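You operate a simulated robot arm through the tools that you are given. There is no shell and no other tool. Be economical: measure what you need, move in short steps, check, and stop when the job is done.

The job below is to be done with a simulated two-armed robot. You get a single attempt, and the scene is never put back.

JOB
Cap the loose battery's terminals and latch it away in the yellow box.
Fine: the cap marked with its voltage goes on before the battery is moved; the other cap stays. Set down upright: what you pick out.

The check looks at the end state, three seconds after you hand in, the way a careful person would. Anything else that was tipped, shoved, dropped, spilled or broken makes it a failure. Lids that push on must go on centred and level and be pressed home; caps that screw on are set level and turned clockwise until they are tight.

ROBOT AND FRAMES
Two 7-joint arms with fingered hands on one trunk, on a base that drives. Base frame: it is fixed to the floor where the robot stands at the start and does not move with it; the origin is under the middle of the robot, x ahead of it, y to its left, z up. Lengths are in m, angles in degrees, forces in N, time in s.
The left shoulder is at the start at [0.06, 0.138, 0.947], the right one opposite. With the tool pointing down near the work surface each hand reaches from about 0.42 to 0.92 m from the robot's upright axis, wherever it stands, measured 20 degrees to its own side. Places, roughly: box latch [0.6, 0.5, 1]; inside of the yellow box [0.8, 0.6, 0.9]; yellow box lid [0.8, 0.6, 1]. Payload 4 kg a hand.
Tool frame (each hand has its own): the origin (TCP) lies between the finger pads and is the grasp point; the fingertips stand 0.036 m ahead of it; z points along the fingers, y is the line along which they close. The gripper opens to 0.12 m. The gripper's body begins 0.042 m behind the TCP. The gripper is a hand of 5 fingers: y runs from the thumb to the fingers, the wrist lies at [-0.015, -0.109, -0.2] in the tool frame, and closing takes about 1.5 s.
Orientation is that of the tool frame in the base frame, as a unit quaternion [w, x, y, z]. With the fingers straight down and the wrist toward the robot, the tool's x, y and z point along [0, 1, 0], [1, 0, 0] and [0, 0, -1] of the base frame.

CONTROLS
- The arms move only by the tool send_rows. It takes "left_rows", "right_rows" or both (then of equal length, played together; a hand with none holds still); each is a list of rows, each a list of 3 entries, a list of its own where there are three numbers: the turn, a rotation vector about the base's x, y, z in units of 90 degrees (1.0 is 90 degrees), then the shift along the base's x, y, z in units of 150 mm (1.0 is 150 mm), then the finger opening in m, from 0 to 0.12. In form: [[[ax, ay, az], [tx, ty, tz], grip], ...]. A call has 1 to 20 rows; each row is the pose to reach, as a shift and turn from the pose commanded when the call began. A call with a number of a shift or a turn outside -1 to 1 is refused whole. A row lasts 0.2 s, in which the tool goes at most 0.05 m and 8.6 degrees; a call with a longer step from one row to the next is refused whole, and so is a gripper value outside its range. A pose out of reach is approached as far as the arm can. The call stops where the force on the tool passes 90 N (or 10 N more than at its start, if that is more) or the arm is blocked; 0.2 s more then pass. The fingers move at their own pace (about 0.153 m/s each) and stop on an object; they squeeze with about 30 N. The grip force told is the motor's: it shows also when the fingers shut on nothing. Time passes only in rows, and 0.2 s behind the last, so rows that repeat a pose let the fingers close. The reply holds the time, the measured pose of the TCP, the force on the tool along the base axes, the opening and the grip force, in the units named above and with some noise, with the torque about the TCP (base axes, N m) and any sound that the robot's microphone picked up.
- Cameras (640 x 400 px; columns grow to the right, rows downward): "scene" is now at [0.0521, 0.0279, 1.5851]; the picture's right is [0.33, -0.94, 0.00], its down [-0.60, -0.21, -0.78] and it looks along [0.73, 0.26, -0.63] (base axes); focal length 215 px, centre (320, 200). "left" rides on the left gripper at [-0.069, -0.079, -0.131] in its tool frame; the picture's right is [-0.78, -0.29, 0.55], its down [0.55, -0.73, 0.40] and it looks along [0.29, 0.61, 0.74] (tool axes); focal length 222 px, centre (320, 200). "right" rides on the right gripper at [0.069, -0.079, -0.131] in its tool frame; the picture's right is [-0.78, 0.29, -0.55], its down [-0.55, -0.73, 0.40] and it looks along [-0.29, 0.61, 0.74] (tool axes); focal length 222 px, centre (320, 200). There is no depth. A picture from a camera that has moved, and an enlarged one, comes with that camera's place and axes in the base frame and with its lens.
- capture(camera): a new picture of that camera. No time passes.
- lift_body(by): slides the trunk up (or, below 0, down) by that many m; the arms and the scene camera ride with it, the base frame stays. It gives what a move gives, with no picture.
- roll_base(legs): drives the robot by 1 to 6 legs, each [ahead, left, turn to the left] in m, m and degrees, along the robot's own axes; the way and the turn of a leg run together, so that a leg with both is an arc; at most 1.5 m and 180 degrees a leg. The arms and the cameras ride along, it lands a little off, and it stops where it bumps. It gives what a move gives.
- preshape(shape, hand): the hand has 5 fingers and takes this shape, open, in about a second: jaw (thumb against the fingers, like two jaws); tri (thumb and two fingers); tip (a fingertip pinch); poke (one finger out to press); point (the index stretched); flat (the hand flat); cup (the hand cupped); fist (a fist). The gripper value then closes the fingers along that shape, each until it touches; the sizes above hold for jaw. It gives what a move gives, with no picture.
- turn_head(pan, tilt): turns the head with the scene camera to pan (to the left, within 86 degrees either way) and tilt (down, from -29 to 69), counted from straight ahead of the robot. It gives what a move gives.
- inspect(camera, box): a new picture of the part [left, top, right, bottom] of that camera's present view, enlarged. No time passes.
- close_job(): hands the job in; it is judged then, once.

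Work in short steps. Places have to be worked out from the pictures, the camera data and where the tool is seen: move nearer, look again, correct. Check each grasp and each placing, and mend what went wrong. You have 120 turns and 88 pictures in all, those below and enlarged ones among them. Open the grippers and draw the arms clear of the work before you hand the job in, unless the task says otherwise; then end with one line.

The tools are called after ">>>" as a command line: name --argument value ..., lists and objects as JSON in quotes. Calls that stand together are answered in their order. send_rows: Moves the arms, as the interface text tells. Its arguments: {"type":"object","properties":{"left_rows":{"type":"array","items":{"type":"array"}},"right_rows":{"type":"array","items":{"type":"array"}}},"required":[]} The other tools are called the same way: lift_body (by) slides the trunk up or down; preshape (shape, hand) gives the hand a shape; roll_base (legs) drives the base; turn_head (pan, tilt) turns the head that bears the scene camera; capture (camera) takes a picture; inspect (camera, box) takes an enlarged picture of a part of a camera's view; close_job () hands the job in.

At the start:

```text
t: 0.0
left_position: [0.3199, 0.3684, 1.4523]
left_tool_rot: [0.0, 0.707, 0.708, 0.0]
left_contact_force: [0.0, 0.3, 0.0]
left_wrist_torque: [0.01, -0.01, 0.01]
left_finger_gap: 0.1197
left_grip_force: 0.0
left_shape: jaw
right_position: [0.4883, 0.0019, 1.3774]
right_tool_rot: [0.0, 0.707, 0.707, 0.0]
right_contact_force: [0.2, 0.2, 0.2]
right_wrist_torque: [0.02, 0.0, -0.01]
right_finger_gap: 0.1195
right_grip_force: 0.1
right_shape: jaw
trunk travel left (down, up): [-0.525, 0.065]
robot x, y, heading: [0.0002, -0.0028, -0.3]
head pan, tilt: [19.3, 39.1]
```

scene: 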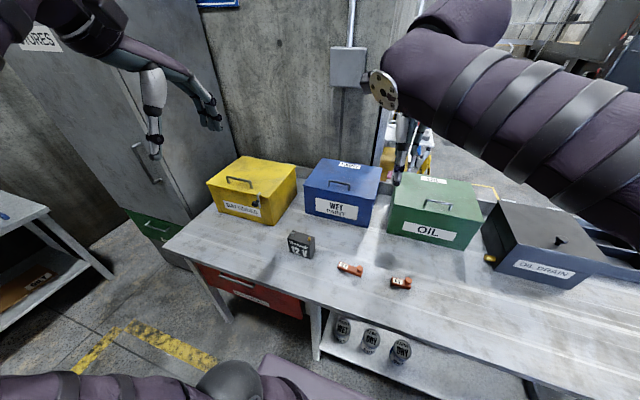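
right: 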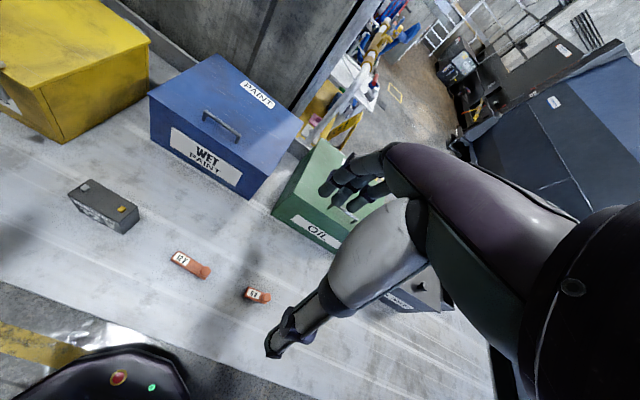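
left: 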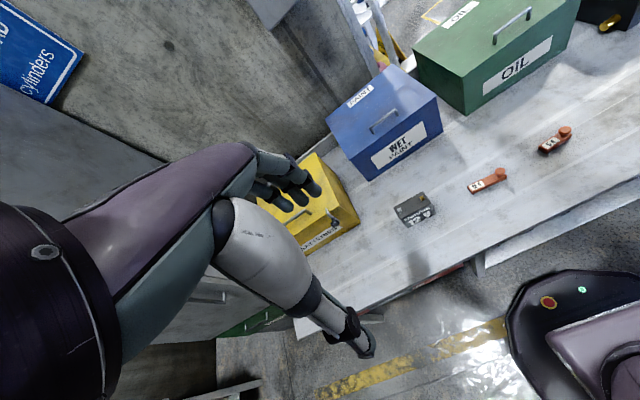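

The battery, two red caps and the yellow box are in view. I'll enlarge them to read the markings.

>>> inspect --camera "scene" --box '[270, 220, 430, 320]'

>>> inspect --camera "right" --box '[60, 160, 300, 310]'

>>> inspect --camera "scene" --box '[190, 140, 350, 240]'

```text
4.00 times, centred on (350, 270) of scene
camera zoom: at [0.0521, 0.0279, 1.5851], right [0.33, -0.94, 0.0], down [-0.6, -0.21, -0.78], along [0.73, 0.26, -0.63], focal length 858 px, centre (200, -80)
```

zoom: 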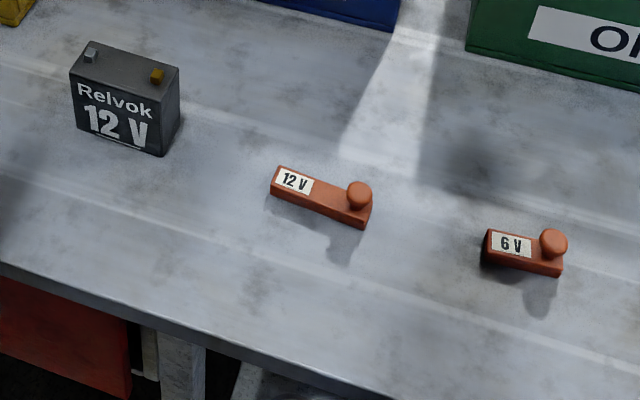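

```text
2.67 times, centred on (180, 235) of right
camera zoom: at [0.4099, 0.0727, 1.5095], right [0.29, -0.78, 0.55], down [-0.73, -0.55, -0.4], along [0.61, -0.29, -0.74], focal length 592 px, centre (693, 107)
```

zoom: 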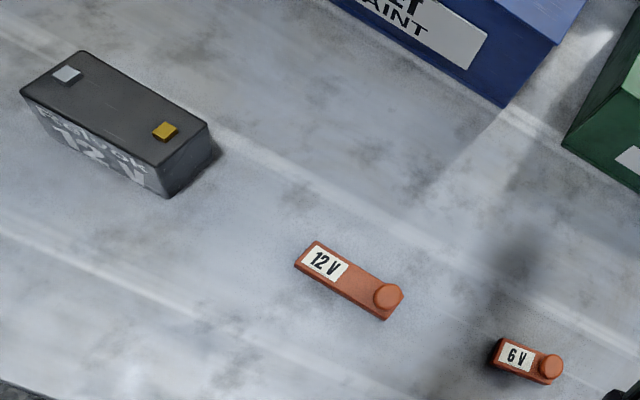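

```text
4.00 times, centred on (270, 190) of scene
camera zoom: at [0.0521, 0.0279, 1.5851], right [0.33, -0.94, 0.0], down [-0.6, -0.21, -0.78], along [0.73, 0.26, -0.63], focal length 858 px, centre (520, 240)
```

zoom: 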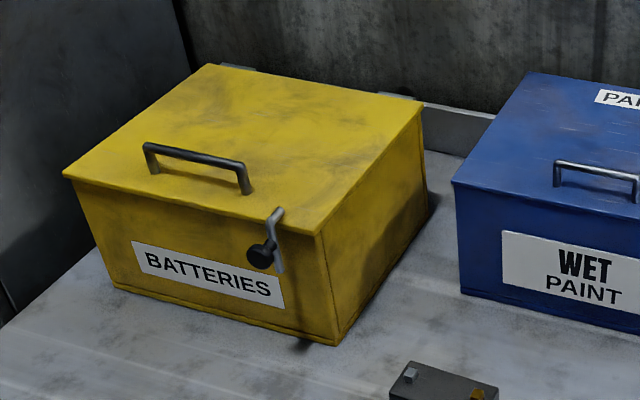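

Cap for use: the "12 V" one, at about (0.523, 0.072). The battery is at about x 0.54–0.59, y 0.23–0.33, top z about 0.93. I'll move the right arm aside and bring the left hand over the cap.

>>> send_rows --left_rows '[[[0, 0, 0], [0.1, -0.2, -0.2], 0.12], [[0, 0, 0], [0.25, -0.4, -0.4], 0.12], [[0, 0, 0], [0.4, -0.6, -0.6], 0.12], [[0, 0, 0], [0.55, -0.8, -0.8], 0.12], [[0, 0, 0], [0.7, -0.95, -0.95], 0.12]]' --right_rows '[[[0, 0, 0], [0, -0.2, 0], 0.12], [[0, 0, 0], [0, -0.4, 0], 0.12], [[0, 0, 0], [0, -0.6, 0], 0.12], [[0, 0, 0], [0, -0.8, 0], 0.12], [[0, 0, 0], [0, -1, 0], 0.12]]'

>>> send_rows --left_rows '[[[0, 0, 0], [0.1, -0.2, -0.2], 0.12], [[0, 0, 0], [0.25, -0.4, -0.4], 0.12], [[0, 0, 0], [0.4, -0.6, -0.6], 0.12], [[0, 0, -0.035], [0.5, -0.8, -0.8], 0.12], [[0, 0, -0.065], [0.6, -0.99, -0.99], 0.12]]' --right_rows '[[[0, 0, 0], [0, -0.2, 0], 0.12], [[0, 0, 0], [0, -0.4, 0], 0.12], [[0, 0, 0], [0, -0.6, 0], 0.12], [[0, 0, 0], [0, -0.8, 0], 0.12], [[0, 0, 0], [0, -1, 0], 0.12]]'

>>> capture --camera "left"

>>> capture --camera "scene"

```text
t: 1.2
left_position: [0.4266, 0.2284, 1.3116]
left_tool_rot: [-0.001, 0.707, 0.707, -0.001]
left_contact_force: [0.2, 0.5, -0.6]
left_wrist_torque: [0.04, 0.0, 0.02]
left_finger_gap: 0.1198
left_grip_force: 0.1
left_shape: jaw
right_position: [0.4908, -0.1485, 1.3791]
right_tool_rot: [0.0, 0.707, 0.707, 0.001]
right_contact_force: [0.3, 0.4, -0.5]
right_wrist_torque: [0.02, 0.03, -0.02]
right_finger_gap: 0.12
right_grip_force: 0.1
right_shape: jaw
trunk travel left (down, up): [-0.525, 0.065]
robot x, y, heading: [0.0016, -0.0003, 0.0]
head pan, tilt: [19.3, 39.1]
```

```text
t: 2.4
left_position: [0.5138, 0.0794, 1.158]
left_tool_rot: [0.0, 0.743, 0.67, 0.0]
left_contact_force: [-0.2, -0.2, -0.9]
left_wrist_torque: [0.03, 0.02, -0.02]
left_finger_gap: 0.1198
left_grip_force: 0.0
left_shape: jaw
right_position: [0.4894, -0.2991, 1.3783]
right_tool_rot: [0.0, 0.706, 0.708, 0.0]
right_contact_force: [0.9, -0.4, 0.1]
right_wrist_torque: [0.02, 0.0, 0.02]
right_finger_gap: 0.1197
right_grip_force: 0.0
right_shape: jaw
trunk travel left (down, up): [-0.525, 0.065]
robot x, y, heading: [0.0003, 0.0001, -0.0]
head pan, tilt: [19.3, 39.1]
```

```text
81 pictures are left
camera left: at [0.4285, 0.0169, 1.2877], right [-0.37, -0.75, -0.55], down [-0.67, 0.62, -0.4], along [0.64, 0.22, -0.74], focal length 222 px, centre (320, 200)
```

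left: 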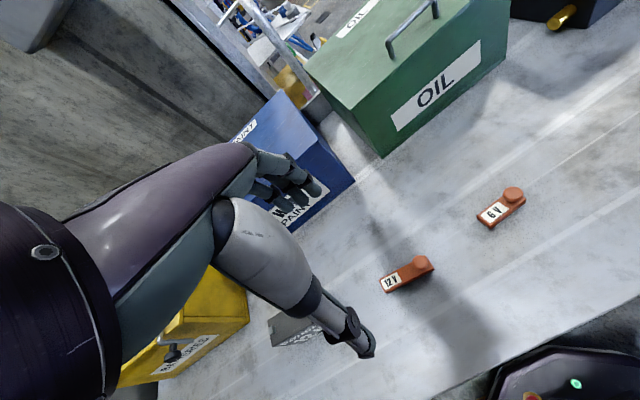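

```text
80 pictures are left
camera scene: at [0.0533, 0.0267, 1.5851], right [0.33, -0.94, 0.0], down [-0.6, -0.21, -0.78], along [0.73, 0.26, -0.63], focal length 215 px, centre (320, 200)
```

scene: 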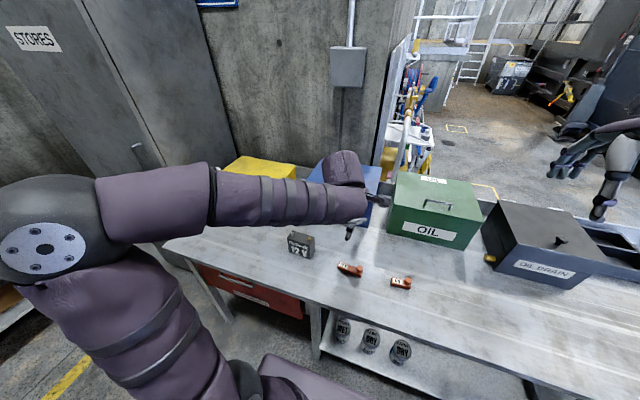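

>>> inspect --camera "left" --box '[340, 230, 468, 310]'

>>> inspect --camera "scene" --box '[278, 220, 374, 280]'

```text
5.00 times, centred on (404, 270) of left
camera zoom: at [0.4285, 0.0169, 1.2877], right [-0.37, -0.75, -0.55], down [-0.67, 0.62, -0.4], along [0.64, 0.22, -0.74], focal length 1111 px, centre (-100, -150)
```

zoom: 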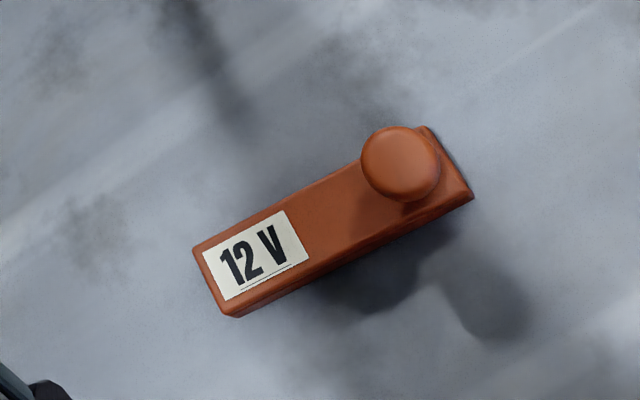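

```text
6.67 times, centred on (326, 250) of scene
camera zoom: at [0.0533, 0.0267, 1.5851], right [0.33, -0.94, 0.0], down [-0.6, -0.21, -0.78], along [0.73, 0.26, -0.63], focal length 1430 px, centre (280, -133)
```

zoom: 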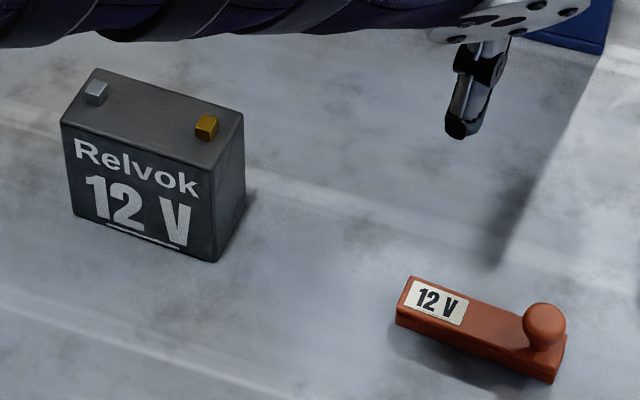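

Both cameras put the 12 V cap's centre at about (0.535, 0.073) with top z about 0.866 and yaw −6°. I'll descend partway above it.

>>> send_rows --left_rows '[[[0, 0, 0], [0.04, -0.01, -0.3], 0.12], [[0, 0, 0], [0.08, -0.02, -0.6], 0.12], [[0, 0, 0], [0.134, -0.03, -0.85], 0.1], [[0, 0, 0], [0.134, -0.03, -0.98], 0.08], [[0, 0, 0], [0.134, -0.03, -0.98], 0.08]]'

>>> capture --camera "left"

>>> inspect --camera "scene" --box '[270, 205, 398, 285]'

```text
t: 3.6
left_position: [0.5353, 0.0745, 1.0139]
left_tool_rot: [0.0, 0.741, 0.671, -0.001]
left_contact_force: [0.3, 0.2, 0.5]
left_wrist_torque: [0.0, 0.0, 0.0]
left_finger_gap: 0.0804
left_grip_force: 0.1
left_shape: jaw
right_position: [0.4883, -0.2975, 1.3798]
right_tool_rot: [0.0, 0.707, 0.707, 0.0]
right_contact_force: [0.9, -0.4, -0.5]
right_wrist_torque: [-0.03, -0.01, 0.02]
right_finger_gap: 0.1197
right_grip_force: 0.0
right_shape: jaw
trunk travel left (down, up): [-0.525, 0.065]
robot x, y, heading: [0.0007, -0.0016, 0.2]
head pan, tilt: [19.3, 39.1]
```

```text
77 pictures are left
camera left: at [0.4487, 0.0124, 1.1438], right [-0.37, -0.75, -0.55], down [-0.68, 0.62, -0.4], along [0.64, 0.22, -0.74], focal length 222 px, centre (320, 200)
```

left: 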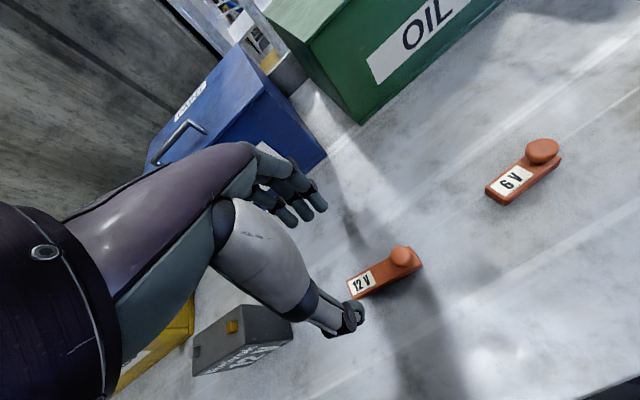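

```text
5.00 times, centred on (334, 245) of scene
camera zoom: at [0.0522, 0.0277, 1.5851], right [0.33, -0.94, 0.0], down [-0.6, -0.21, -0.78], along [0.73, 0.26, -0.63], focal length 1073 px, centre (250, -25)
```

zoom: 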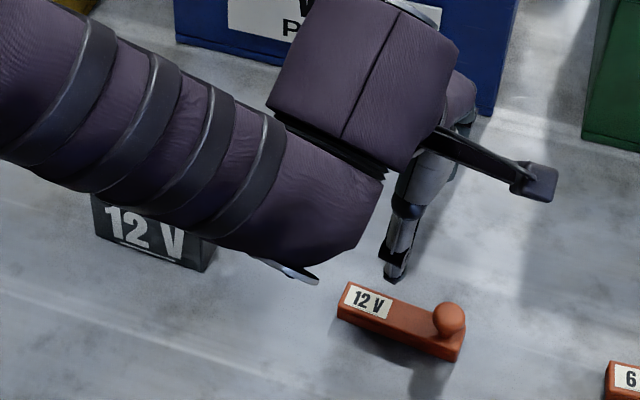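

Estimates agree (about (0.534, 0.072)). I'll descend to the cap with the fingers around it.

>>> send_rows --left_rows '[[[0, 0, 0], [0, 0, -0.25], 0.08], [[0, 0, 0], [0, 0, -0.5], 0.08], [[0, 0, 0], [0, 0, -0.65], 0.08], [[0, 0, 0], [0, 0, -0.75], 0.08], [[0, 0, 0], [0, 0, -0.8], 0.08]]'

>>> capture --camera "left"

>>> inspect --camera "scene" --box '[286, 225, 382, 285]'

```text
t: 4.8
left_position: [0.534, 0.0731, 0.8959]
left_tool_rot: [0.0, 0.743, 0.669, -0.001]
left_contact_force: [0.4, 0.9, -0.1]
left_wrist_torque: [-0.03, -0.01, 0.01]
left_finger_gap: 0.0802
left_grip_force: 0.1
left_shape: jaw
right_position: [0.4886, -0.2989, 1.38]
right_tool_rot: [-0.001, 0.707, 0.707, 0.0]
right_contact_force: [-0.3, -0.1, -0.2]
right_wrist_torque: [0.01, -0.02, 0.01]
right_finger_gap: 0.1195
right_grip_force: 0.1
right_shape: jaw
trunk travel left (down, up): [-0.525, 0.065]
robot x, y, heading: [-0.0066, 0.0003, 0.2]
head pan, tilt: [19.3, 39.1]
```

```text
75 pictures are left
camera left: at [0.4484, 0.0112, 1.0252], right [-0.37, -0.75, -0.55], down [-0.67, 0.62, -0.4], along [0.64, 0.22, -0.74], focal length 222 px, centre (320, 200)
```

left: 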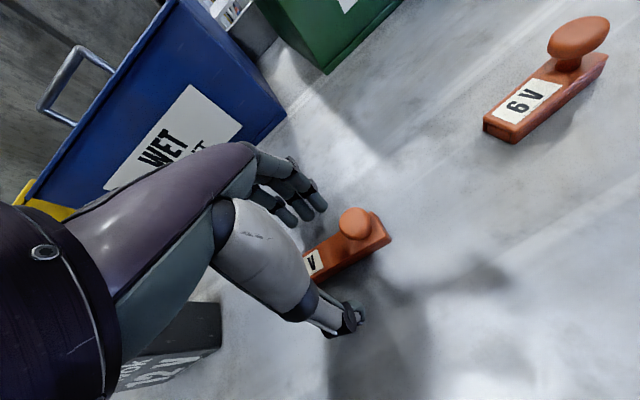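

```text
6.67 times, centred on (334, 255) of scene
camera zoom: at [0.0523, 0.0279, 1.5851], right [0.33, -0.94, 0.0], down [-0.6, -0.21, -0.78], along [0.73, 0.26, -0.63], focal length 1430 px, centre (227, -167)
```

zoom: 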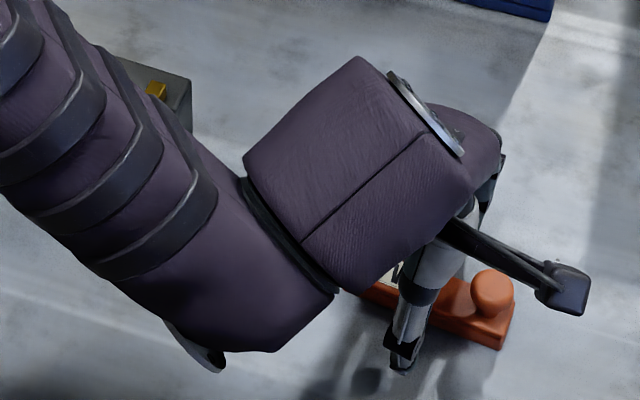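

The cap is between thumb and fingers. I'll lower 3 mm and close.

>>> send_rows --left_rows '[[[0, 0, 0], [0, 0, -0.02], 0.07], [[0, 0, 0], [0, 0, -0.02], 0.05], [[0, 0, 0], [0, 0, -0.02], 0.03], [[0, 0, 0], [0, 0, -0.02], 0.015], [[0, 0, 0], [0, 0, -0.02], 0.01], [[0, 0, 0], [0, 0, -0.02], 0.01], [[0, 0, 0], [0, 0, -0.02], 0.01], [[0, 0, 0], [0, 0, -0.02], 0.01]]'

>>> capture --camera "left"

```text
t: 6.6
left_position: [0.5365, 0.0722, 0.8921]
left_tool_rot: [0.001, 0.743, 0.67, 0.0]
left_contact_force: [-0.9, -0.2, 0.1]
left_wrist_torque: [0.03, -0.02, 0.03]
left_finger_gap: 0.0194
left_grip_force: 29.9
left_shape: jaw
right_position: [0.4883, -0.2977, 1.3794]
right_tool_rot: [0.0, 0.707, 0.707, 0.0]
right_contact_force: [-0.2, 0.1, 0.0]
right_wrist_torque: [0.0, -0.01, 0.01]
right_finger_gap: 0.1197
right_grip_force: 0.1
right_shape: jaw
trunk travel left (down, up): [-0.525, 0.065]
robot x, y, heading: [-0.0, -0.0, 0.0]
head pan, tilt: [19.3, 39.1]
```

```text
73 pictures are left
camera left: at [0.4491, 0.0111, 1.0223], right [-0.37, -0.75, -0.55], down [-0.68, 0.62, -0.4], along [0.64, 0.22, -0.74], focal length 222 px, centre (320, 200)
```

left: 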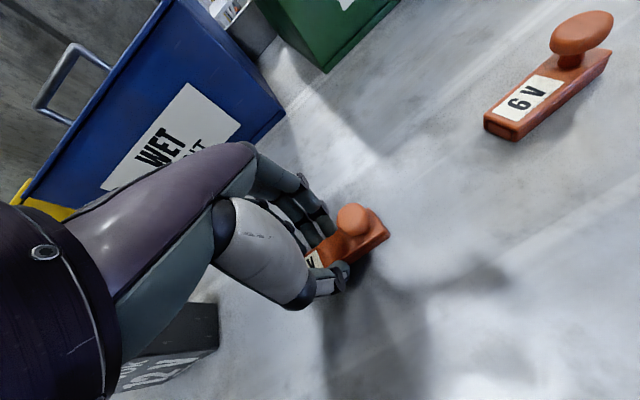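

The cap is gripped (0.019 gap, 30 N). I'll lift it and undo the yaw.

>>> send_rows --left_rows '[[[0, 0, 0], [0, 0, 0.1], 0.01], [[0, 0, 0], [0, 0, 0.35], 0.01], [[0, 0, 0], [0, 0, 0.65], 0.01], [[0, 0, 0.03], [0, 0, 0.85], 0.01], [[0, 0, 0.065], [0, 0, 1.0], 0.01]]'

>>> inspect --camera "left" --box '[240, 160, 432, 280]'

>>> capture --camera "right"

```text
t: 7.8
left_position: [0.5369, 0.0696, 1.043]
left_tool_rot: [0.0, 0.707, 0.708, 0.0]
left_contact_force: [0.7, 0.5, -0.3]
left_wrist_torque: [-0.02, -0.01, -0.01]
left_finger_gap: 0.0193
left_grip_force: 29.9
left_shape: jaw
right_position: [0.4878, -0.298, 1.3808]
right_tool_rot: [0.0, 0.707, 0.707, 0.0]
right_contact_force: [-0.3, -0.2, -0.6]
right_wrist_torque: [0.02, 0.01, -0.02]
right_finger_gap: 0.1197
right_grip_force: 0.1
right_shape: jaw
trunk travel left (down, up): [-0.525, 0.065]
robot x, y, heading: [0.0032, -0.0082, 0.0]
head pan, tilt: [19.3, 39.1]
```

```text
3.33 times, centred on (336, 220) of left
camera zoom: at [0.4574, 0.0001, 1.1732], right [-0.29, -0.78, -0.55], down [-0.73, 0.55, -0.4], along [0.61, 0.29, -0.74], focal length 740 px, centre (267, 133)
```

zoom: 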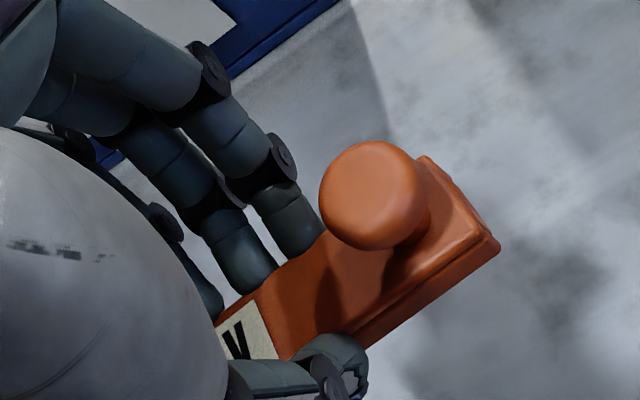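

```text
71 pictures are left
camera right: at [0.4093, -0.2276, 1.5111], right [0.29, -0.79, 0.55], down [-0.73, -0.55, -0.4], along [0.61, -0.29, -0.74], focal length 222 px, centre (320, 200)
```

right: 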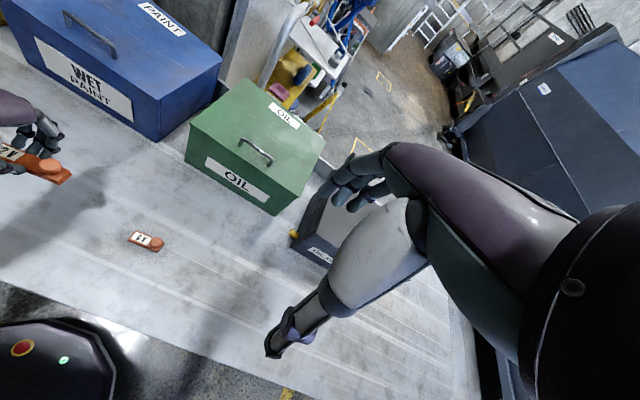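

The cap is held, maybe with a few degrees of yaw. The battery top is centred at about (0.562, 0.282), z 0.935, yaw about −3°. I'll move the cap above it and look.

>>> send_rows --left_rows '[[[0, 0, 0], [0.05, 0.25, 0.1], 0.01], [[0, 0, 0], [0.1, 0.55, 0.1], 0.01], [[0, 0, 0], [0.15, 0.85, 0.1], 0.01], [[0, 0, 0], [0.17, 1.0, 0.1], 0.01]]'

>>> send_rows --left_rows '[[[0, 0, 0], [0, 0.2, 0], 0.01], [[0, 0, 0], [0, 0.395, 0], 0.01], [[0, 0, 0], [0, 0.395, 0], 0.01]]'

>>> capture --camera "left"

>>> inspect --camera "scene" --box '[222, 165, 382, 265]'

```text
t: 8.8
left_position: [0.5602, 0.2227, 1.0565]
left_tool_rot: [0.0, 0.707, 0.707, -0.001]
left_contact_force: [1.3, 0.2, -0.7]
left_wrist_torque: [0.02, -0.01, -0.04]
left_finger_gap: 0.0193
left_grip_force: 30.0
left_shape: jaw
right_position: [0.4869, -0.2969, 1.3799]
right_tool_rot: [0.0, 0.707, 0.707, 0.0]
right_contact_force: [-0.7, 0.0, 0.6]
right_wrist_torque: [-0.03, 0.01, 0.01]
right_finger_gap: 0.1196
right_grip_force: 0.1
right_shape: jaw
trunk travel left (down, up): [-0.525, 0.065]
robot x, y, heading: [0.0005, -0.0005, -0.1]
head pan, tilt: [19.3, 39.1]
```

```text
t: 9.6
left_position: [0.5598, 0.2834, 1.0569]
left_tool_rot: [-0.001, 0.707, 0.707, 0.001]
left_contact_force: [-0.1, -0.2, 0.4]
left_wrist_torque: [0.03, 0.03, -0.03]
left_finger_gap: 0.0192
left_grip_force: 29.7
left_shape: jaw
right_position: [0.4874, -0.2981, 1.38]
right_tool_rot: [0.0, 0.707, 0.707, 0.0]
right_contact_force: [1.2, -0.6, -0.3]
right_wrist_torque: [0.0, -0.01, 0.03]
right_finger_gap: 0.12
right_grip_force: 0.1
right_shape: jaw
trunk travel left (down, up): [-0.525, 0.065]
robot x, y, heading: [0.0005, -0.003, -0.2]
head pan, tilt: [19.3, 39.1]
```

```text
70 pictures are left
camera left: at [0.4803, 0.2124, 1.1861], right [-0.29, -0.78, -0.55], down [-0.73, 0.55, -0.4], along [0.61, 0.29, -0.74], focal length 222 px, centre (320, 200)
```

left: 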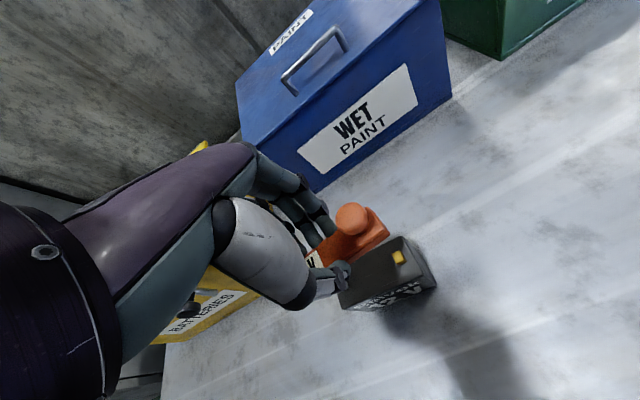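

```text
4.00 times, centred on (302, 215) of scene
camera zoom: at [0.0521, 0.0277, 1.5851], right [0.33, -0.94, 0.0], down [-0.6, -0.21, -0.78], along [0.73, 0.26, -0.63], focal length 858 px, centre (392, 140)
```

zoom: 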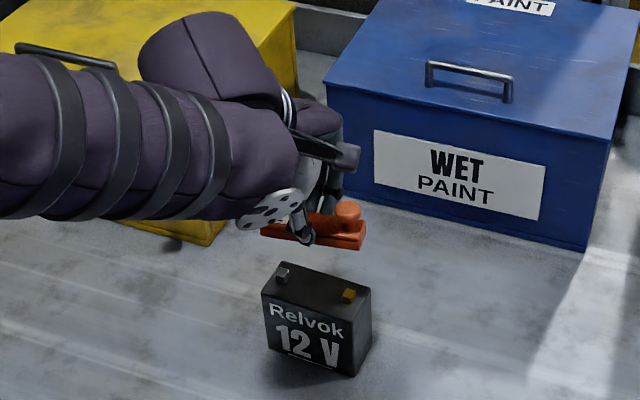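

>>> inspect --camera "left" --box '[300, 190, 460, 290]'

>>> inspect --camera "scene" --box '[278, 205, 342, 245]'

```text
4.00 times, centred on (380, 240) of left
camera zoom: at [0.4803, 0.2124, 1.1861], right [-0.29, -0.78, -0.55], down [-0.73, 0.55, -0.4], along [0.61, 0.29, -0.74], focal length 888 px, centre (80, 40)
```

zoom: 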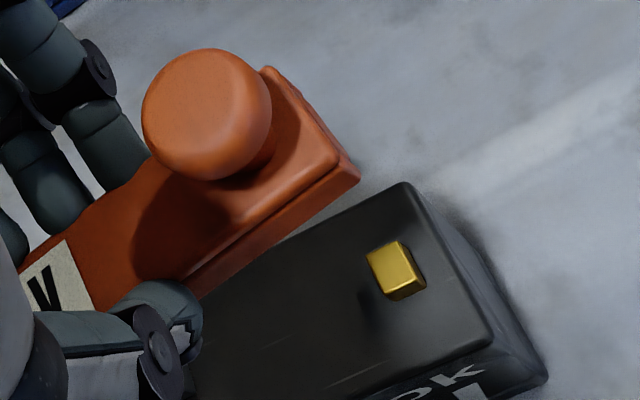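

```text
10.00 times, centred on (310, 225) of scene
camera zoom: at [0.0521, 0.0277, 1.5851], right [0.33, -0.94, 0.0], down [-0.6, -0.21, -0.78], along [0.73, 0.26, -0.63], focal length 2146 px, centre (420, -50)
```

zoom: 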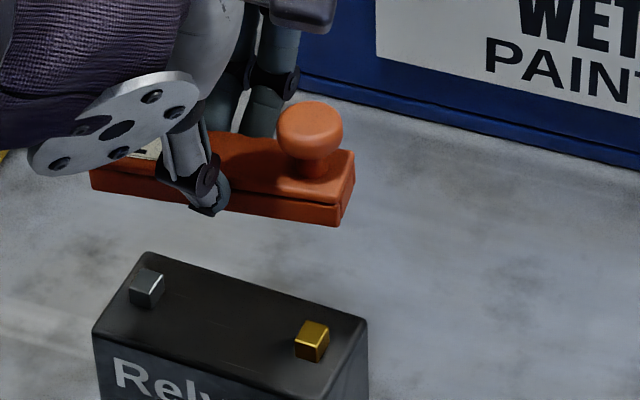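

Both cameras show the cap yawed about +7° and the battery about −3.5°, with centres within 2–3 mm. I'll turn −10.5°, nudge over and go lower to compare.

>>> send_rows --left_rows '[[[0, 0, -0.06], [0.01, 0.01, -0.1], 0.01], [[0, 0, -0.117], [0.013, 0.015, -0.25], 0.01], [[0, 0, -0.117], [0.013, 0.015, -0.33], 0.01], [[0, 0, -0.117], [0.013, 0.015, -0.33], 0.01]]'

>>> inspect --camera "left" --box '[300, 190, 460, 290]'

>>> inspect --camera "scene" --box '[278, 215, 342, 255]'

```text
t: 10.6
left_position: [0.5601, 0.2845, 1.0072]
left_tool_rot: [0.0, 0.769, 0.639, 0.001]
left_contact_force: [0.9, -0.1, 0.3]
left_wrist_torque: [0.01, 0.03, -0.03]
left_finger_gap: 0.0192
left_grip_force: 29.8
left_shape: jaw
right_position: [0.4889, -0.2971, 1.3799]
right_tool_rot: [0.0, 0.708, 0.707, 0.0]
right_contact_force: [-0.3, -0.5, 0.0]
right_wrist_torque: [-0.02, 0.0, 0.01]
right_finger_gap: 0.1197
right_grip_force: 0.0
right_shape: jaw
trunk travel left (down, up): [-0.525, 0.065]
robot x, y, heading: [0.0036, 0.0016, 0.2]
head pan, tilt: [19.3, 39.1]
```

```text
4.00 times, centred on (380, 240) of left
camera zoom: at [0.4698, 0.2304, 1.1363], right [-0.43, -0.72, -0.55], down [-0.62, 0.68, -0.4], along [0.65, 0.17, -0.74], focal length 888 px, centre (80, 40)
```

zoom: 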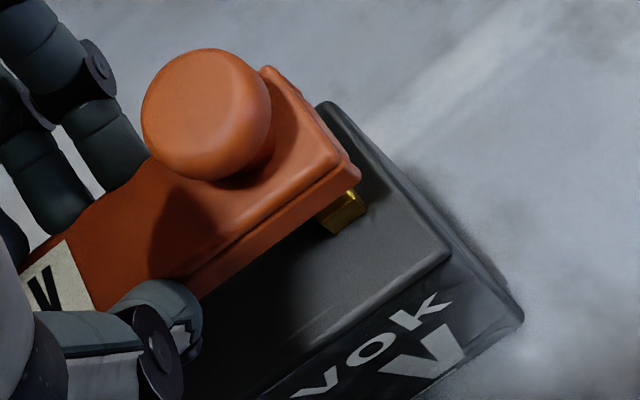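

```text
10.00 times, centred on (310, 235) of scene
camera zoom: at [0.0521, 0.028, 1.5851], right [0.33, -0.94, 0.0], down [-0.6, -0.21, -0.78], along [0.73, 0.26, -0.63], focal length 2146 px, centre (420, -150)
```

zoom: 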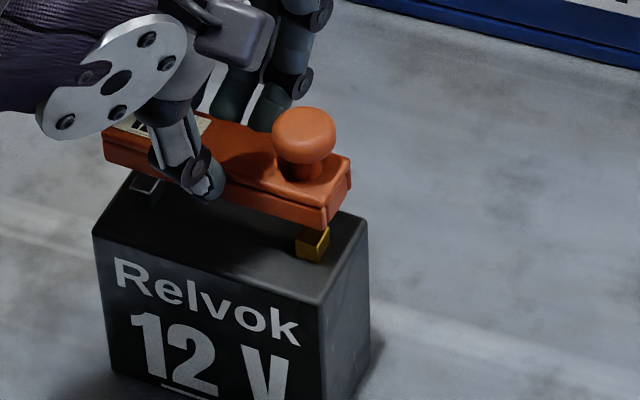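

The cap is parallel to and centred over the battery within about 2 mm. I'll lower it gently onto the terminals and watch the force.

>>> send_rows --left_rows '[[[0, 0, 0], [0, 0, -0.06], 0.01], [[0, 0, 0], [0, 0, -0.1], 0.01], [[0, 0, 0], [0, 0, -0.13], 0.01], [[0, 0, 0], [0, 0, -0.15], 0.01], [[0, 0, 0], [0, 0, -0.165], 0.01], [[0, 0, 0], [0, 0, -0.165], 0.01]]'

>>> inspect --camera "left" --box '[300, 190, 460, 290]'

>>> inspect --camera "scene" --box '[278, 215, 342, 255]'

```text
t: 12.0
left_position: [0.5628, 0.2868, 0.9871]
left_tool_rot: [0.003, 0.769, 0.639, 0.002]
left_contact_force: [-0.1, 2.4, 33.9]
left_wrist_torque: [0.12, 0.33, -0.05]
left_finger_gap: 0.0236
left_grip_force: 29.9
left_shape: jaw
right_position: [0.4854, -0.299, 1.3809]
right_tool_rot: [0.001, 0.707, 0.707, 0.0]
right_contact_force: [0.0, -0.8, 0.0]
right_wrist_torque: [0.0, 0.01, -0.01]
right_finger_gap: 0.1198
right_grip_force: 0.0
right_shape: jaw
trunk travel left (down, up): [-0.525, 0.065]
robot x, y, heading: [-0.0055, -0.0009, -0.3]
head pan, tilt: [19.3, 39.1]
```

```text
4.00 times, centred on (380, 240) of left
camera zoom: at [0.4704, 0.2312, 1.1158], right [-0.43, -0.72, -0.55], down [-0.62, 0.68, -0.4], along [0.66, 0.17, -0.73], focal length 888 px, centre (80, 40)
```

zoom: 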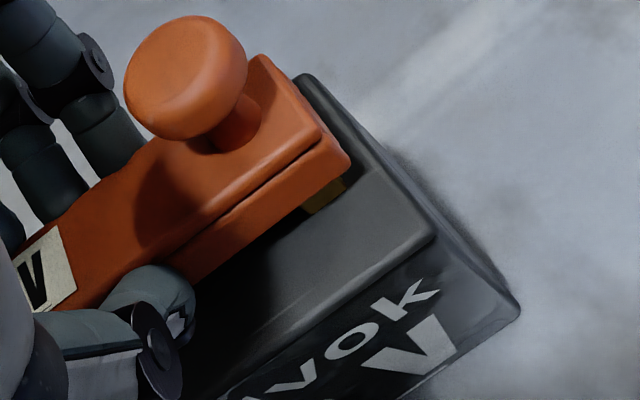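

```text
10.00 times, centred on (310, 235) of scene
camera zoom: at [0.0493, 0.0269, 1.5855], right [0.33, -0.94, 0.0], down [-0.59, -0.21, -0.78], along [0.73, 0.26, -0.63], focal length 2146 px, centre (420, -150)
```

zoom: 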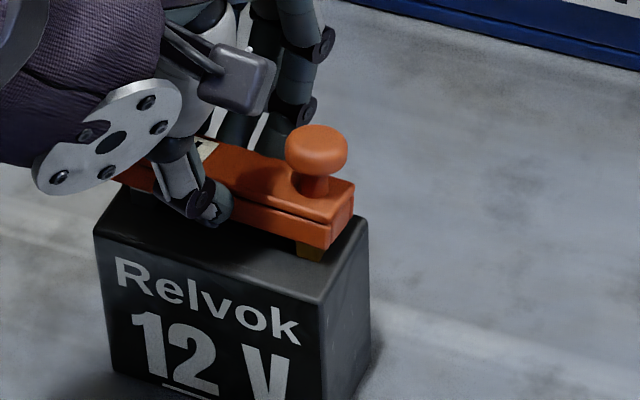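

Contact at 34 N with the cap still on top of the terminals, slightly tipped in the fingers. I'll back off a few mm to unload and compare terminal and cap positions.

>>> send_rows --left_rows '[[[0, 0, 0], [0, 0, 0.05], 0.01], [[0, 0, 0], [0, 0, 0.1], 0.01], [[0, 0, 0], [0, 0, 0.1], 0.01]]'

>>> inspect --camera "left" --box '[300, 190, 460, 290]'

>>> inspect --camera "scene" --box '[278, 215, 342, 255]'

```text
t: 12.8
left_position: [0.5619, 0.2851, 0.9972]
left_tool_rot: [-0.001, 0.768, 0.64, -0.001]
left_contact_force: [0.0, -0.1, -0.5]
left_wrist_torque: [-0.01, 0.01, 0.03]
left_finger_gap: 0.0207
left_grip_force: 29.7
left_shape: jaw
right_position: [0.4882, -0.2983, 1.3798]
right_tool_rot: [0.0, 0.707, 0.707, 0.001]
right_contact_force: [-0.1, -0.1, -0.5]
right_wrist_torque: [0.0, 0.0, 0.04]
right_finger_gap: 0.1196
right_grip_force: 0.1
right_shape: jaw
trunk travel left (down, up): [-0.525, 0.065]
robot x, y, heading: [0.0004, 0.0001, 0.1]
head pan, tilt: [19.3, 39.1]
```

```text
4.00 times, centred on (380, 240) of left
camera zoom: at [0.4726, 0.2311, 1.1267], right [-0.43, -0.72, -0.55], down [-0.62, 0.67, -0.4], along [0.65, 0.17, -0.74], focal length 888 px, centre (80, 40)
```

zoom: 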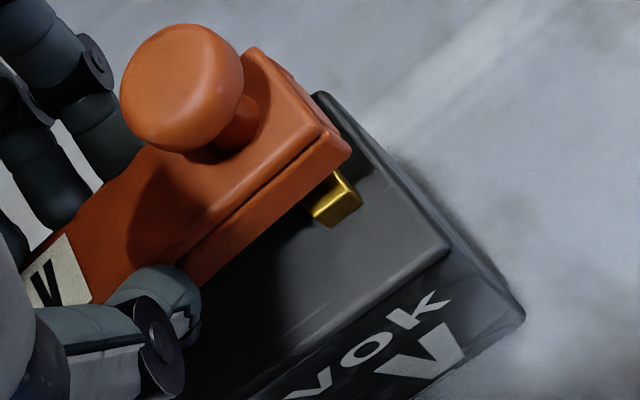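

```text
10.00 times, centred on (310, 235) of scene
camera zoom: at [0.0523, 0.0279, 1.5849], right [0.33, -0.94, 0.0], down [-0.6, -0.21, -0.78], along [0.73, 0.26, -0.63], focal length 2146 px, centre (420, -150)
```

zoom: 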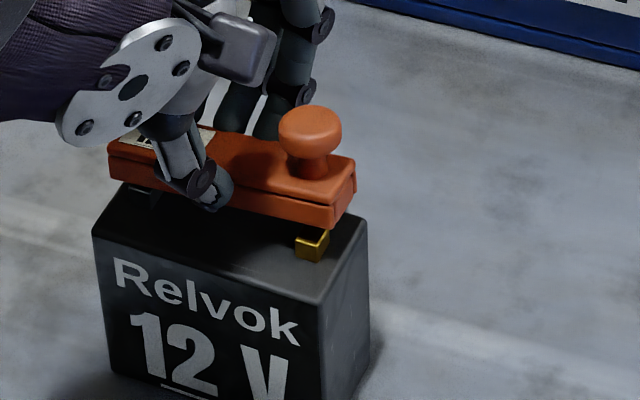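

The cap rolled in the fingertips (near side up), so the grip is too high on it. I'll carry it back to clear table, set it down flat and regrip lower.

>>> send_rows --left_rows '[[[0, 0, 0], [0, 0, 0.2], 0.01], [[0, 0, 0], [0, -0.2, 0.35], 0.01], [[0, 0, 0], [0, -0.5, 0.35], 0.01], [[0, 0, 0], [0, -0.8, 0.3], 0.01], [[0, 0, 0], [0, -1, 0.2], 0.01]]'

>>> send_rows --left_rows '[[[0, 0, 0], [0, -0.25, -0.1], 0.01], [[0, 0, 0], [0, -0.25, -0.4], 0.01], [[0, 0, 0], [0, -0.25, -0.7], 0.01], [[0, 0, 0], [0, -0.25, -0.8], 0.01], [[0, 0, 0], [0, -0.25, -0.85], 0.01], [[0, 0, 0], [0, -0.25, -0.87], 0.01]]'

>>> inspect --camera "left" --box '[260, 170, 420, 270]'

```text
t: 14.0
left_position: [0.5617, 0.1353, 1.0299]
left_tool_rot: [0.0, 0.769, 0.639, -0.001]
left_contact_force: [-1.0, 0.4, -1.6]
left_wrist_torque: [0.03, 0.01, -0.01]
left_finger_gap: 0.0207
left_grip_force: 29.9
left_shape: jaw
right_position: [0.4892, -0.2983, 1.3803]
right_tool_rot: [-0.001, 0.707, 0.707, 0.001]
right_contact_force: [0.1, -0.3, 0.1]
right_wrist_torque: [0.03, 0.0, 0.0]
right_finger_gap: 0.1199
right_grip_force: 0.0
right_shape: jaw
trunk travel left (down, up): [-0.525, 0.065]
robot x, y, heading: [0.0014, 0.0007, -0.1]
head pan, tilt: [19.3, 39.1]
```

```text
t: 15.4
left_position: [0.561, 0.0979, 0.8995]
left_tool_rot: [0.0, 0.769, 0.639, -0.001]
left_contact_force: [0.4, 0.3, -0.1]
left_wrist_torque: [0.0, 0.0, 0.02]
left_finger_gap: 0.0208
left_grip_force: 30.4
left_shape: jaw
right_position: [0.4885, -0.2975, 1.3787]
right_tool_rot: [0.0, 0.707, 0.707, 0.0]
right_contact_force: [-0.2, -1.0, 1.0]
right_wrist_torque: [0.01, -0.01, -0.02]
right_finger_gap: 0.1198
right_grip_force: 0.0
right_shape: jaw
trunk travel left (down, up): [-0.525, 0.065]
robot x, y, heading: [0.0008, 0.002, -0.0]
head pan, tilt: [19.3, 39.1]
```

```text
4.00 times, centred on (340, 220) of left
camera zoom: at [0.4719, 0.0428, 1.0289], right [-0.43, -0.72, -0.55], down [-0.62, 0.67, -0.4], along [0.65, 0.17, -0.74], focal length 888 px, centre (240, 120)
```

zoom: 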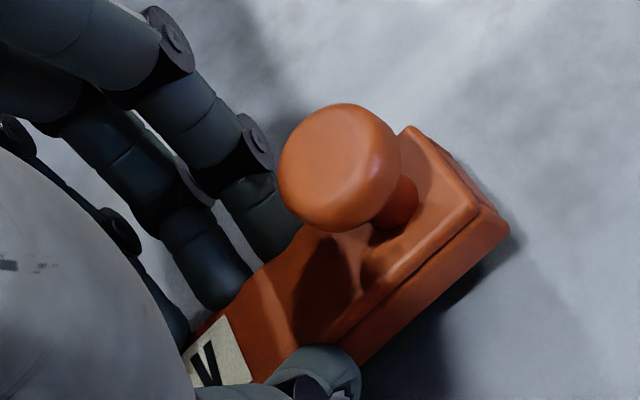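

No contact yet. I'll ease down until it touches, then open a little.

>>> send_rows --left_rows '[[[0, 0, 0], [0, 0, -0.03], 0.01], [[0, 0, 0], [0, 0, -0.05], 0.01], [[0, 0, 0], [0, 0, -0.06], 0.01]]'

>>> send_rows --left_rows '[[[0, 0, 0], [0, 0, 0], 0.03], [[0, 0, 0], [0, 0, 0], 0.05], [[0, 0, 0], [0, 0, 0], 0.07], [[0, 0, 0], [0, 0, 0], 0.08]]'

>>> inspect --camera "left" --box '[260, 170, 420, 270]'

>>> inspect --camera "scene" --box '[310, 235, 374, 275]'

```text
t: 16.2
left_position: [0.561, 0.0955, 0.8931]
left_tool_rot: [0.001, 0.769, 0.639, 0.001]
left_contact_force: [-2.5, 0.1, 15.9]
left_wrist_torque: [0.21, -0.16, -0.06]
left_finger_gap: 0.0209
left_grip_force: 29.5
left_shape: jaw
right_position: [0.487, -0.2975, 1.3813]
right_tool_rot: [0.0, 0.707, 0.707, 0.0]
right_contact_force: [-0.5, -0.4, -0.6]
right_wrist_torque: [-0.02, 0.02, 0.03]
right_finger_gap: 0.1197
right_grip_force: 0.2
right_shape: jaw
trunk travel left (down, up): [-0.525, 0.065]
robot x, y, heading: [0.0012, -0.0014, 0.2]
head pan, tilt: [19.3, 39.1]
```

```text
t: 17.2
left_position: [0.5617, 0.0967, 0.8902]
left_tool_rot: [0.0, 0.769, 0.639, 0.001]
left_contact_force: [0.2, -0.1, 0.0]
left_wrist_torque: [-0.01, 0.02, -0.01]
left_finger_gap: 0.0797
left_grip_force: 0.0
left_shape: jaw
right_position: [0.489, -0.2985, 1.379]
right_tool_rot: [0.0, 0.707, 0.707, 0.001]
right_contact_force: [-0.6, 0.5, 0.1]
right_wrist_torque: [0.06, -0.02, 0.0]
right_finger_gap: 0.1198
right_grip_force: 0.0
right_shape: jaw
trunk travel left (down, up): [-0.525, 0.065]
robot x, y, heading: [0.003, 0.0029, -0.3]
head pan, tilt: [19.3, 39.1]
```

```text
4.00 times, centred on (340, 220) of left
camera zoom: at [0.4714, 0.0424, 1.0199], right [-0.43, -0.72, -0.55], down [-0.62, 0.67, -0.4], along [0.65, 0.17, -0.74], focal length 888 px, centre (240, 120)
```

zoom: 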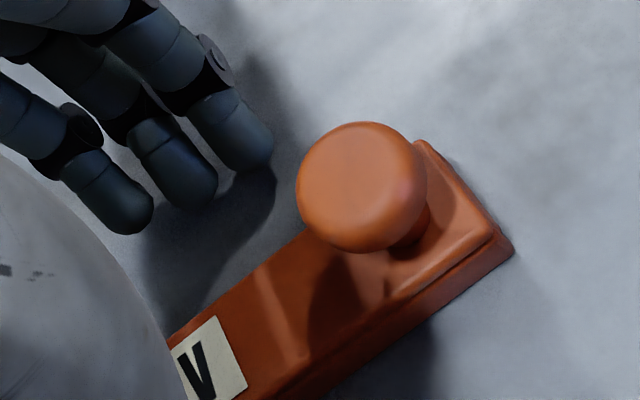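

```text
10.00 times, centred on (342, 255) of scene
camera zoom: at [0.0521, 0.0278, 1.5851], right [0.33, -0.94, 0.0], down [-0.6, -0.21, -0.78], along [0.73, 0.26, -0.63], focal length 2146 px, centre (100, -350)
```

zoom: 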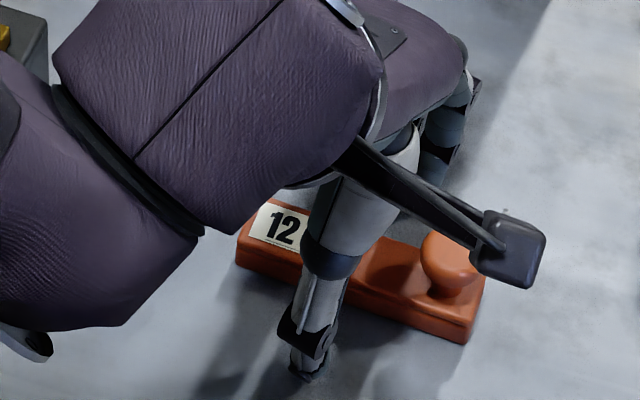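

The cap lies flat at about (0.566, 0.096), yaw −3.7°. I'll shift 4 mm in x, go 2 mm lower, regrip and lift slightly.

>>> send_rows --left_rows '[[[0, 0, 0], [0.02, 0, -0.01], 0.07], [[0, 0, 0], [0.027, 0, -0.013], 0.05], [[0, 0, 0], [0.027, 0, -0.013], 0.03], [[0, 0, 0], [0.027, 0, -0.013], 0.015], [[0, 0, 0], [0.027, 0, -0.013], 0.005], [[0, 0, 0], [0.027, 0, -0.013], 0.005], [[0, 0, 0], [0.027, 0, -0.013], 0.005], [[0, 0, 0], [0.027, 0, -0.013], 0.005]]'

>>> inspect --camera "left" --box '[260, 170, 420, 270]'

>>> inspect --camera "scene" --box '[310, 235, 374, 275]'

```text
t: 19.0
left_position: [0.566, 0.0977, 0.8867]
left_tool_rot: [0.0, 0.768, 0.64, 0.0]
left_contact_force: [0.7, -0.3, 0.0]
left_wrist_torque: [-0.02, -0.01, -0.02]
left_finger_gap: 0.0192
left_grip_force: 30.0
left_shape: jaw
right_position: [0.4883, -0.297, 1.3788]
right_tool_rot: [0.001, 0.707, 0.707, 0.0]
right_contact_force: [0.6, -0.1, 0.5]
right_wrist_torque: [0.02, 0.01, 0.01]
right_finger_gap: 0.12
right_grip_force: 0.0
right_shape: jaw
trunk travel left (down, up): [-0.525, 0.065]
robot x, y, heading: [-0.0002, 0.0017, 0.1]
head pan, tilt: [19.3, 39.1]
```

```text
4.00 times, centred on (340, 220) of left
camera zoom: at [0.476, 0.043, 1.0169], right [-0.43, -0.72, -0.55], down [-0.62, 0.67, -0.4], along [0.65, 0.17, -0.74], focal length 888 px, centre (240, 120)
```

zoom: 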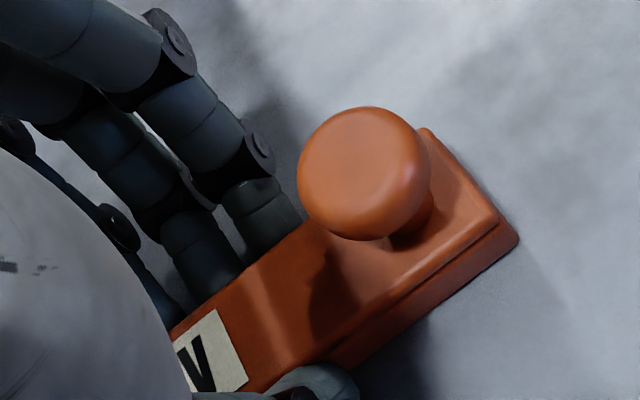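

```text
10.00 times, centred on (342, 255) of scene
camera zoom: at [0.0522, 0.0278, 1.5851], right [0.33, -0.94, 0.0], down [-0.6, -0.21, -0.78], along [0.73, 0.26, -0.63], focal length 2146 px, centre (100, -350)
```

zoom: 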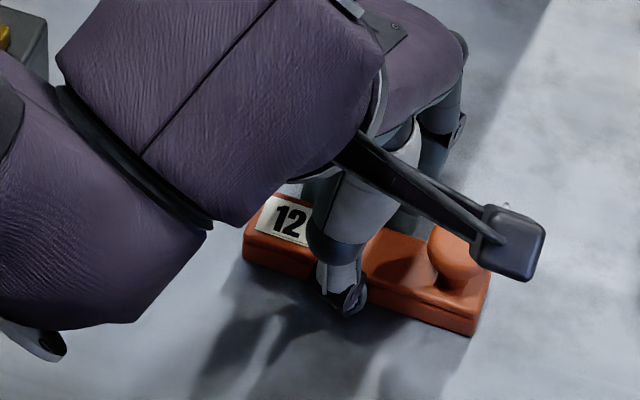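

Regripped flat and low. I'll lift and return over the battery, stopping about 1 cm above the terminals.

>>> send_rows --left_rows '[[[0, 0, 0], [0, 0, 0.2], 0.005], [[0, 0, 0], [0, 0, 0.5], 0.005], [[0, 0, 0], [0, 0, 0.8], 0.005], [[0, 0, 0], [0, 0.2, 1.0], 0.005], [[0, 0, 0], [-0.02, 0.5, 1.0], 0.005], [[0, 0, 0], [-0.04, 0.8, 1.0], 0.005], [[0, 0, 0], [-0.04, 1.0, 1.0], 0.005]]'

>>> send_rows --left_rows '[[[0, 0, 0], [0, 0.15, 0], 0.005], [[0, 0, 0], [0, 0.25, -0.1], 0.005], [[0, 0, 0], [0, 0.25, -0.2], 0.005], [[0, 0, 0], [0, 0.25, -0.25], 0.005], [[0, 0, 0], [0, 0.25, -0.25], 0.005]]'

>>> inspect --camera "left" --box '[300, 190, 460, 290]'

>>> inspect --camera "scene" --box '[278, 215, 342, 255]'

```text
t: 20.6
left_position: [0.5643, 0.2507, 1.0356]
left_tool_rot: [0.001, 0.769, 0.64, -0.001]
left_contact_force: [0.2, 0.2, -0.3]
left_wrist_torque: [-0.01, 0.0, 0.02]
left_finger_gap: 0.0196
left_grip_force: 29.4
left_shape: jaw
right_position: [0.4883, -0.2989, 1.3799]
right_tool_rot: [0.001, 0.707, 0.707, 0.0]
right_contact_force: [-0.4, 0.9, 0.2]
right_wrist_torque: [-0.05, -0.02, -0.02]
right_finger_gap: 0.1201
right_grip_force: 0.0
right_shape: jaw
trunk travel left (down, up): [-0.525, 0.065]
robot x, y, heading: [0.0014, -0.0008, -0.1]
head pan, tilt: [19.3, 39.1]
```

```text
t: 21.8
left_position: [0.56, 0.2857, 0.9984]
left_tool_rot: [0.001, 0.769, 0.64, 0.0]
left_contact_force: [0.3, -0.7, -0.8]
left_wrist_torque: [0.0, -0.01, 0.0]
left_finger_gap: 0.0196
left_grip_force: 30.2
left_shape: jaw
right_position: [0.4879, -0.2979, 1.3787]
right_tool_rot: [0.0, 0.707, 0.707, 0.0]
right_contact_force: [-0.5, 0.0, 0.4]
right_wrist_torque: [-0.02, 0.01, 0.01]
right_finger_gap: 0.1197
right_grip_force: 0.0
right_shape: jaw
trunk travel left (down, up): [-0.525, 0.065]
robot x, y, heading: [0.0034, -0.002, 0.3]
head pan, tilt: [19.3, 39.1]
```

```text
4.00 times, centred on (380, 240) of left
camera zoom: at [0.4696, 0.2308, 1.1287], right [-0.43, -0.72, -0.55], down [-0.62, 0.67, -0.4], along [0.65, 0.17, -0.74], focal length 888 px, centre (80, 40)
```

zoom: 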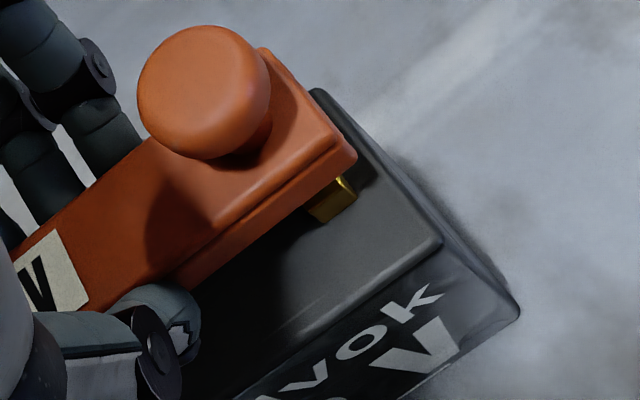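

```text
10.00 times, centred on (310, 235) of scene
camera zoom: at [0.0521, 0.0279, 1.5851], right [0.33, -0.94, 0.0], down [-0.6, -0.21, -0.78], along [0.73, 0.26, -0.63], focal length 2146 px, centre (420, -150)
```

zoom: 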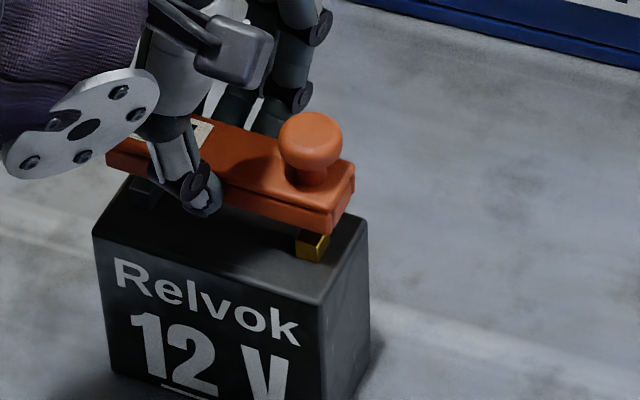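

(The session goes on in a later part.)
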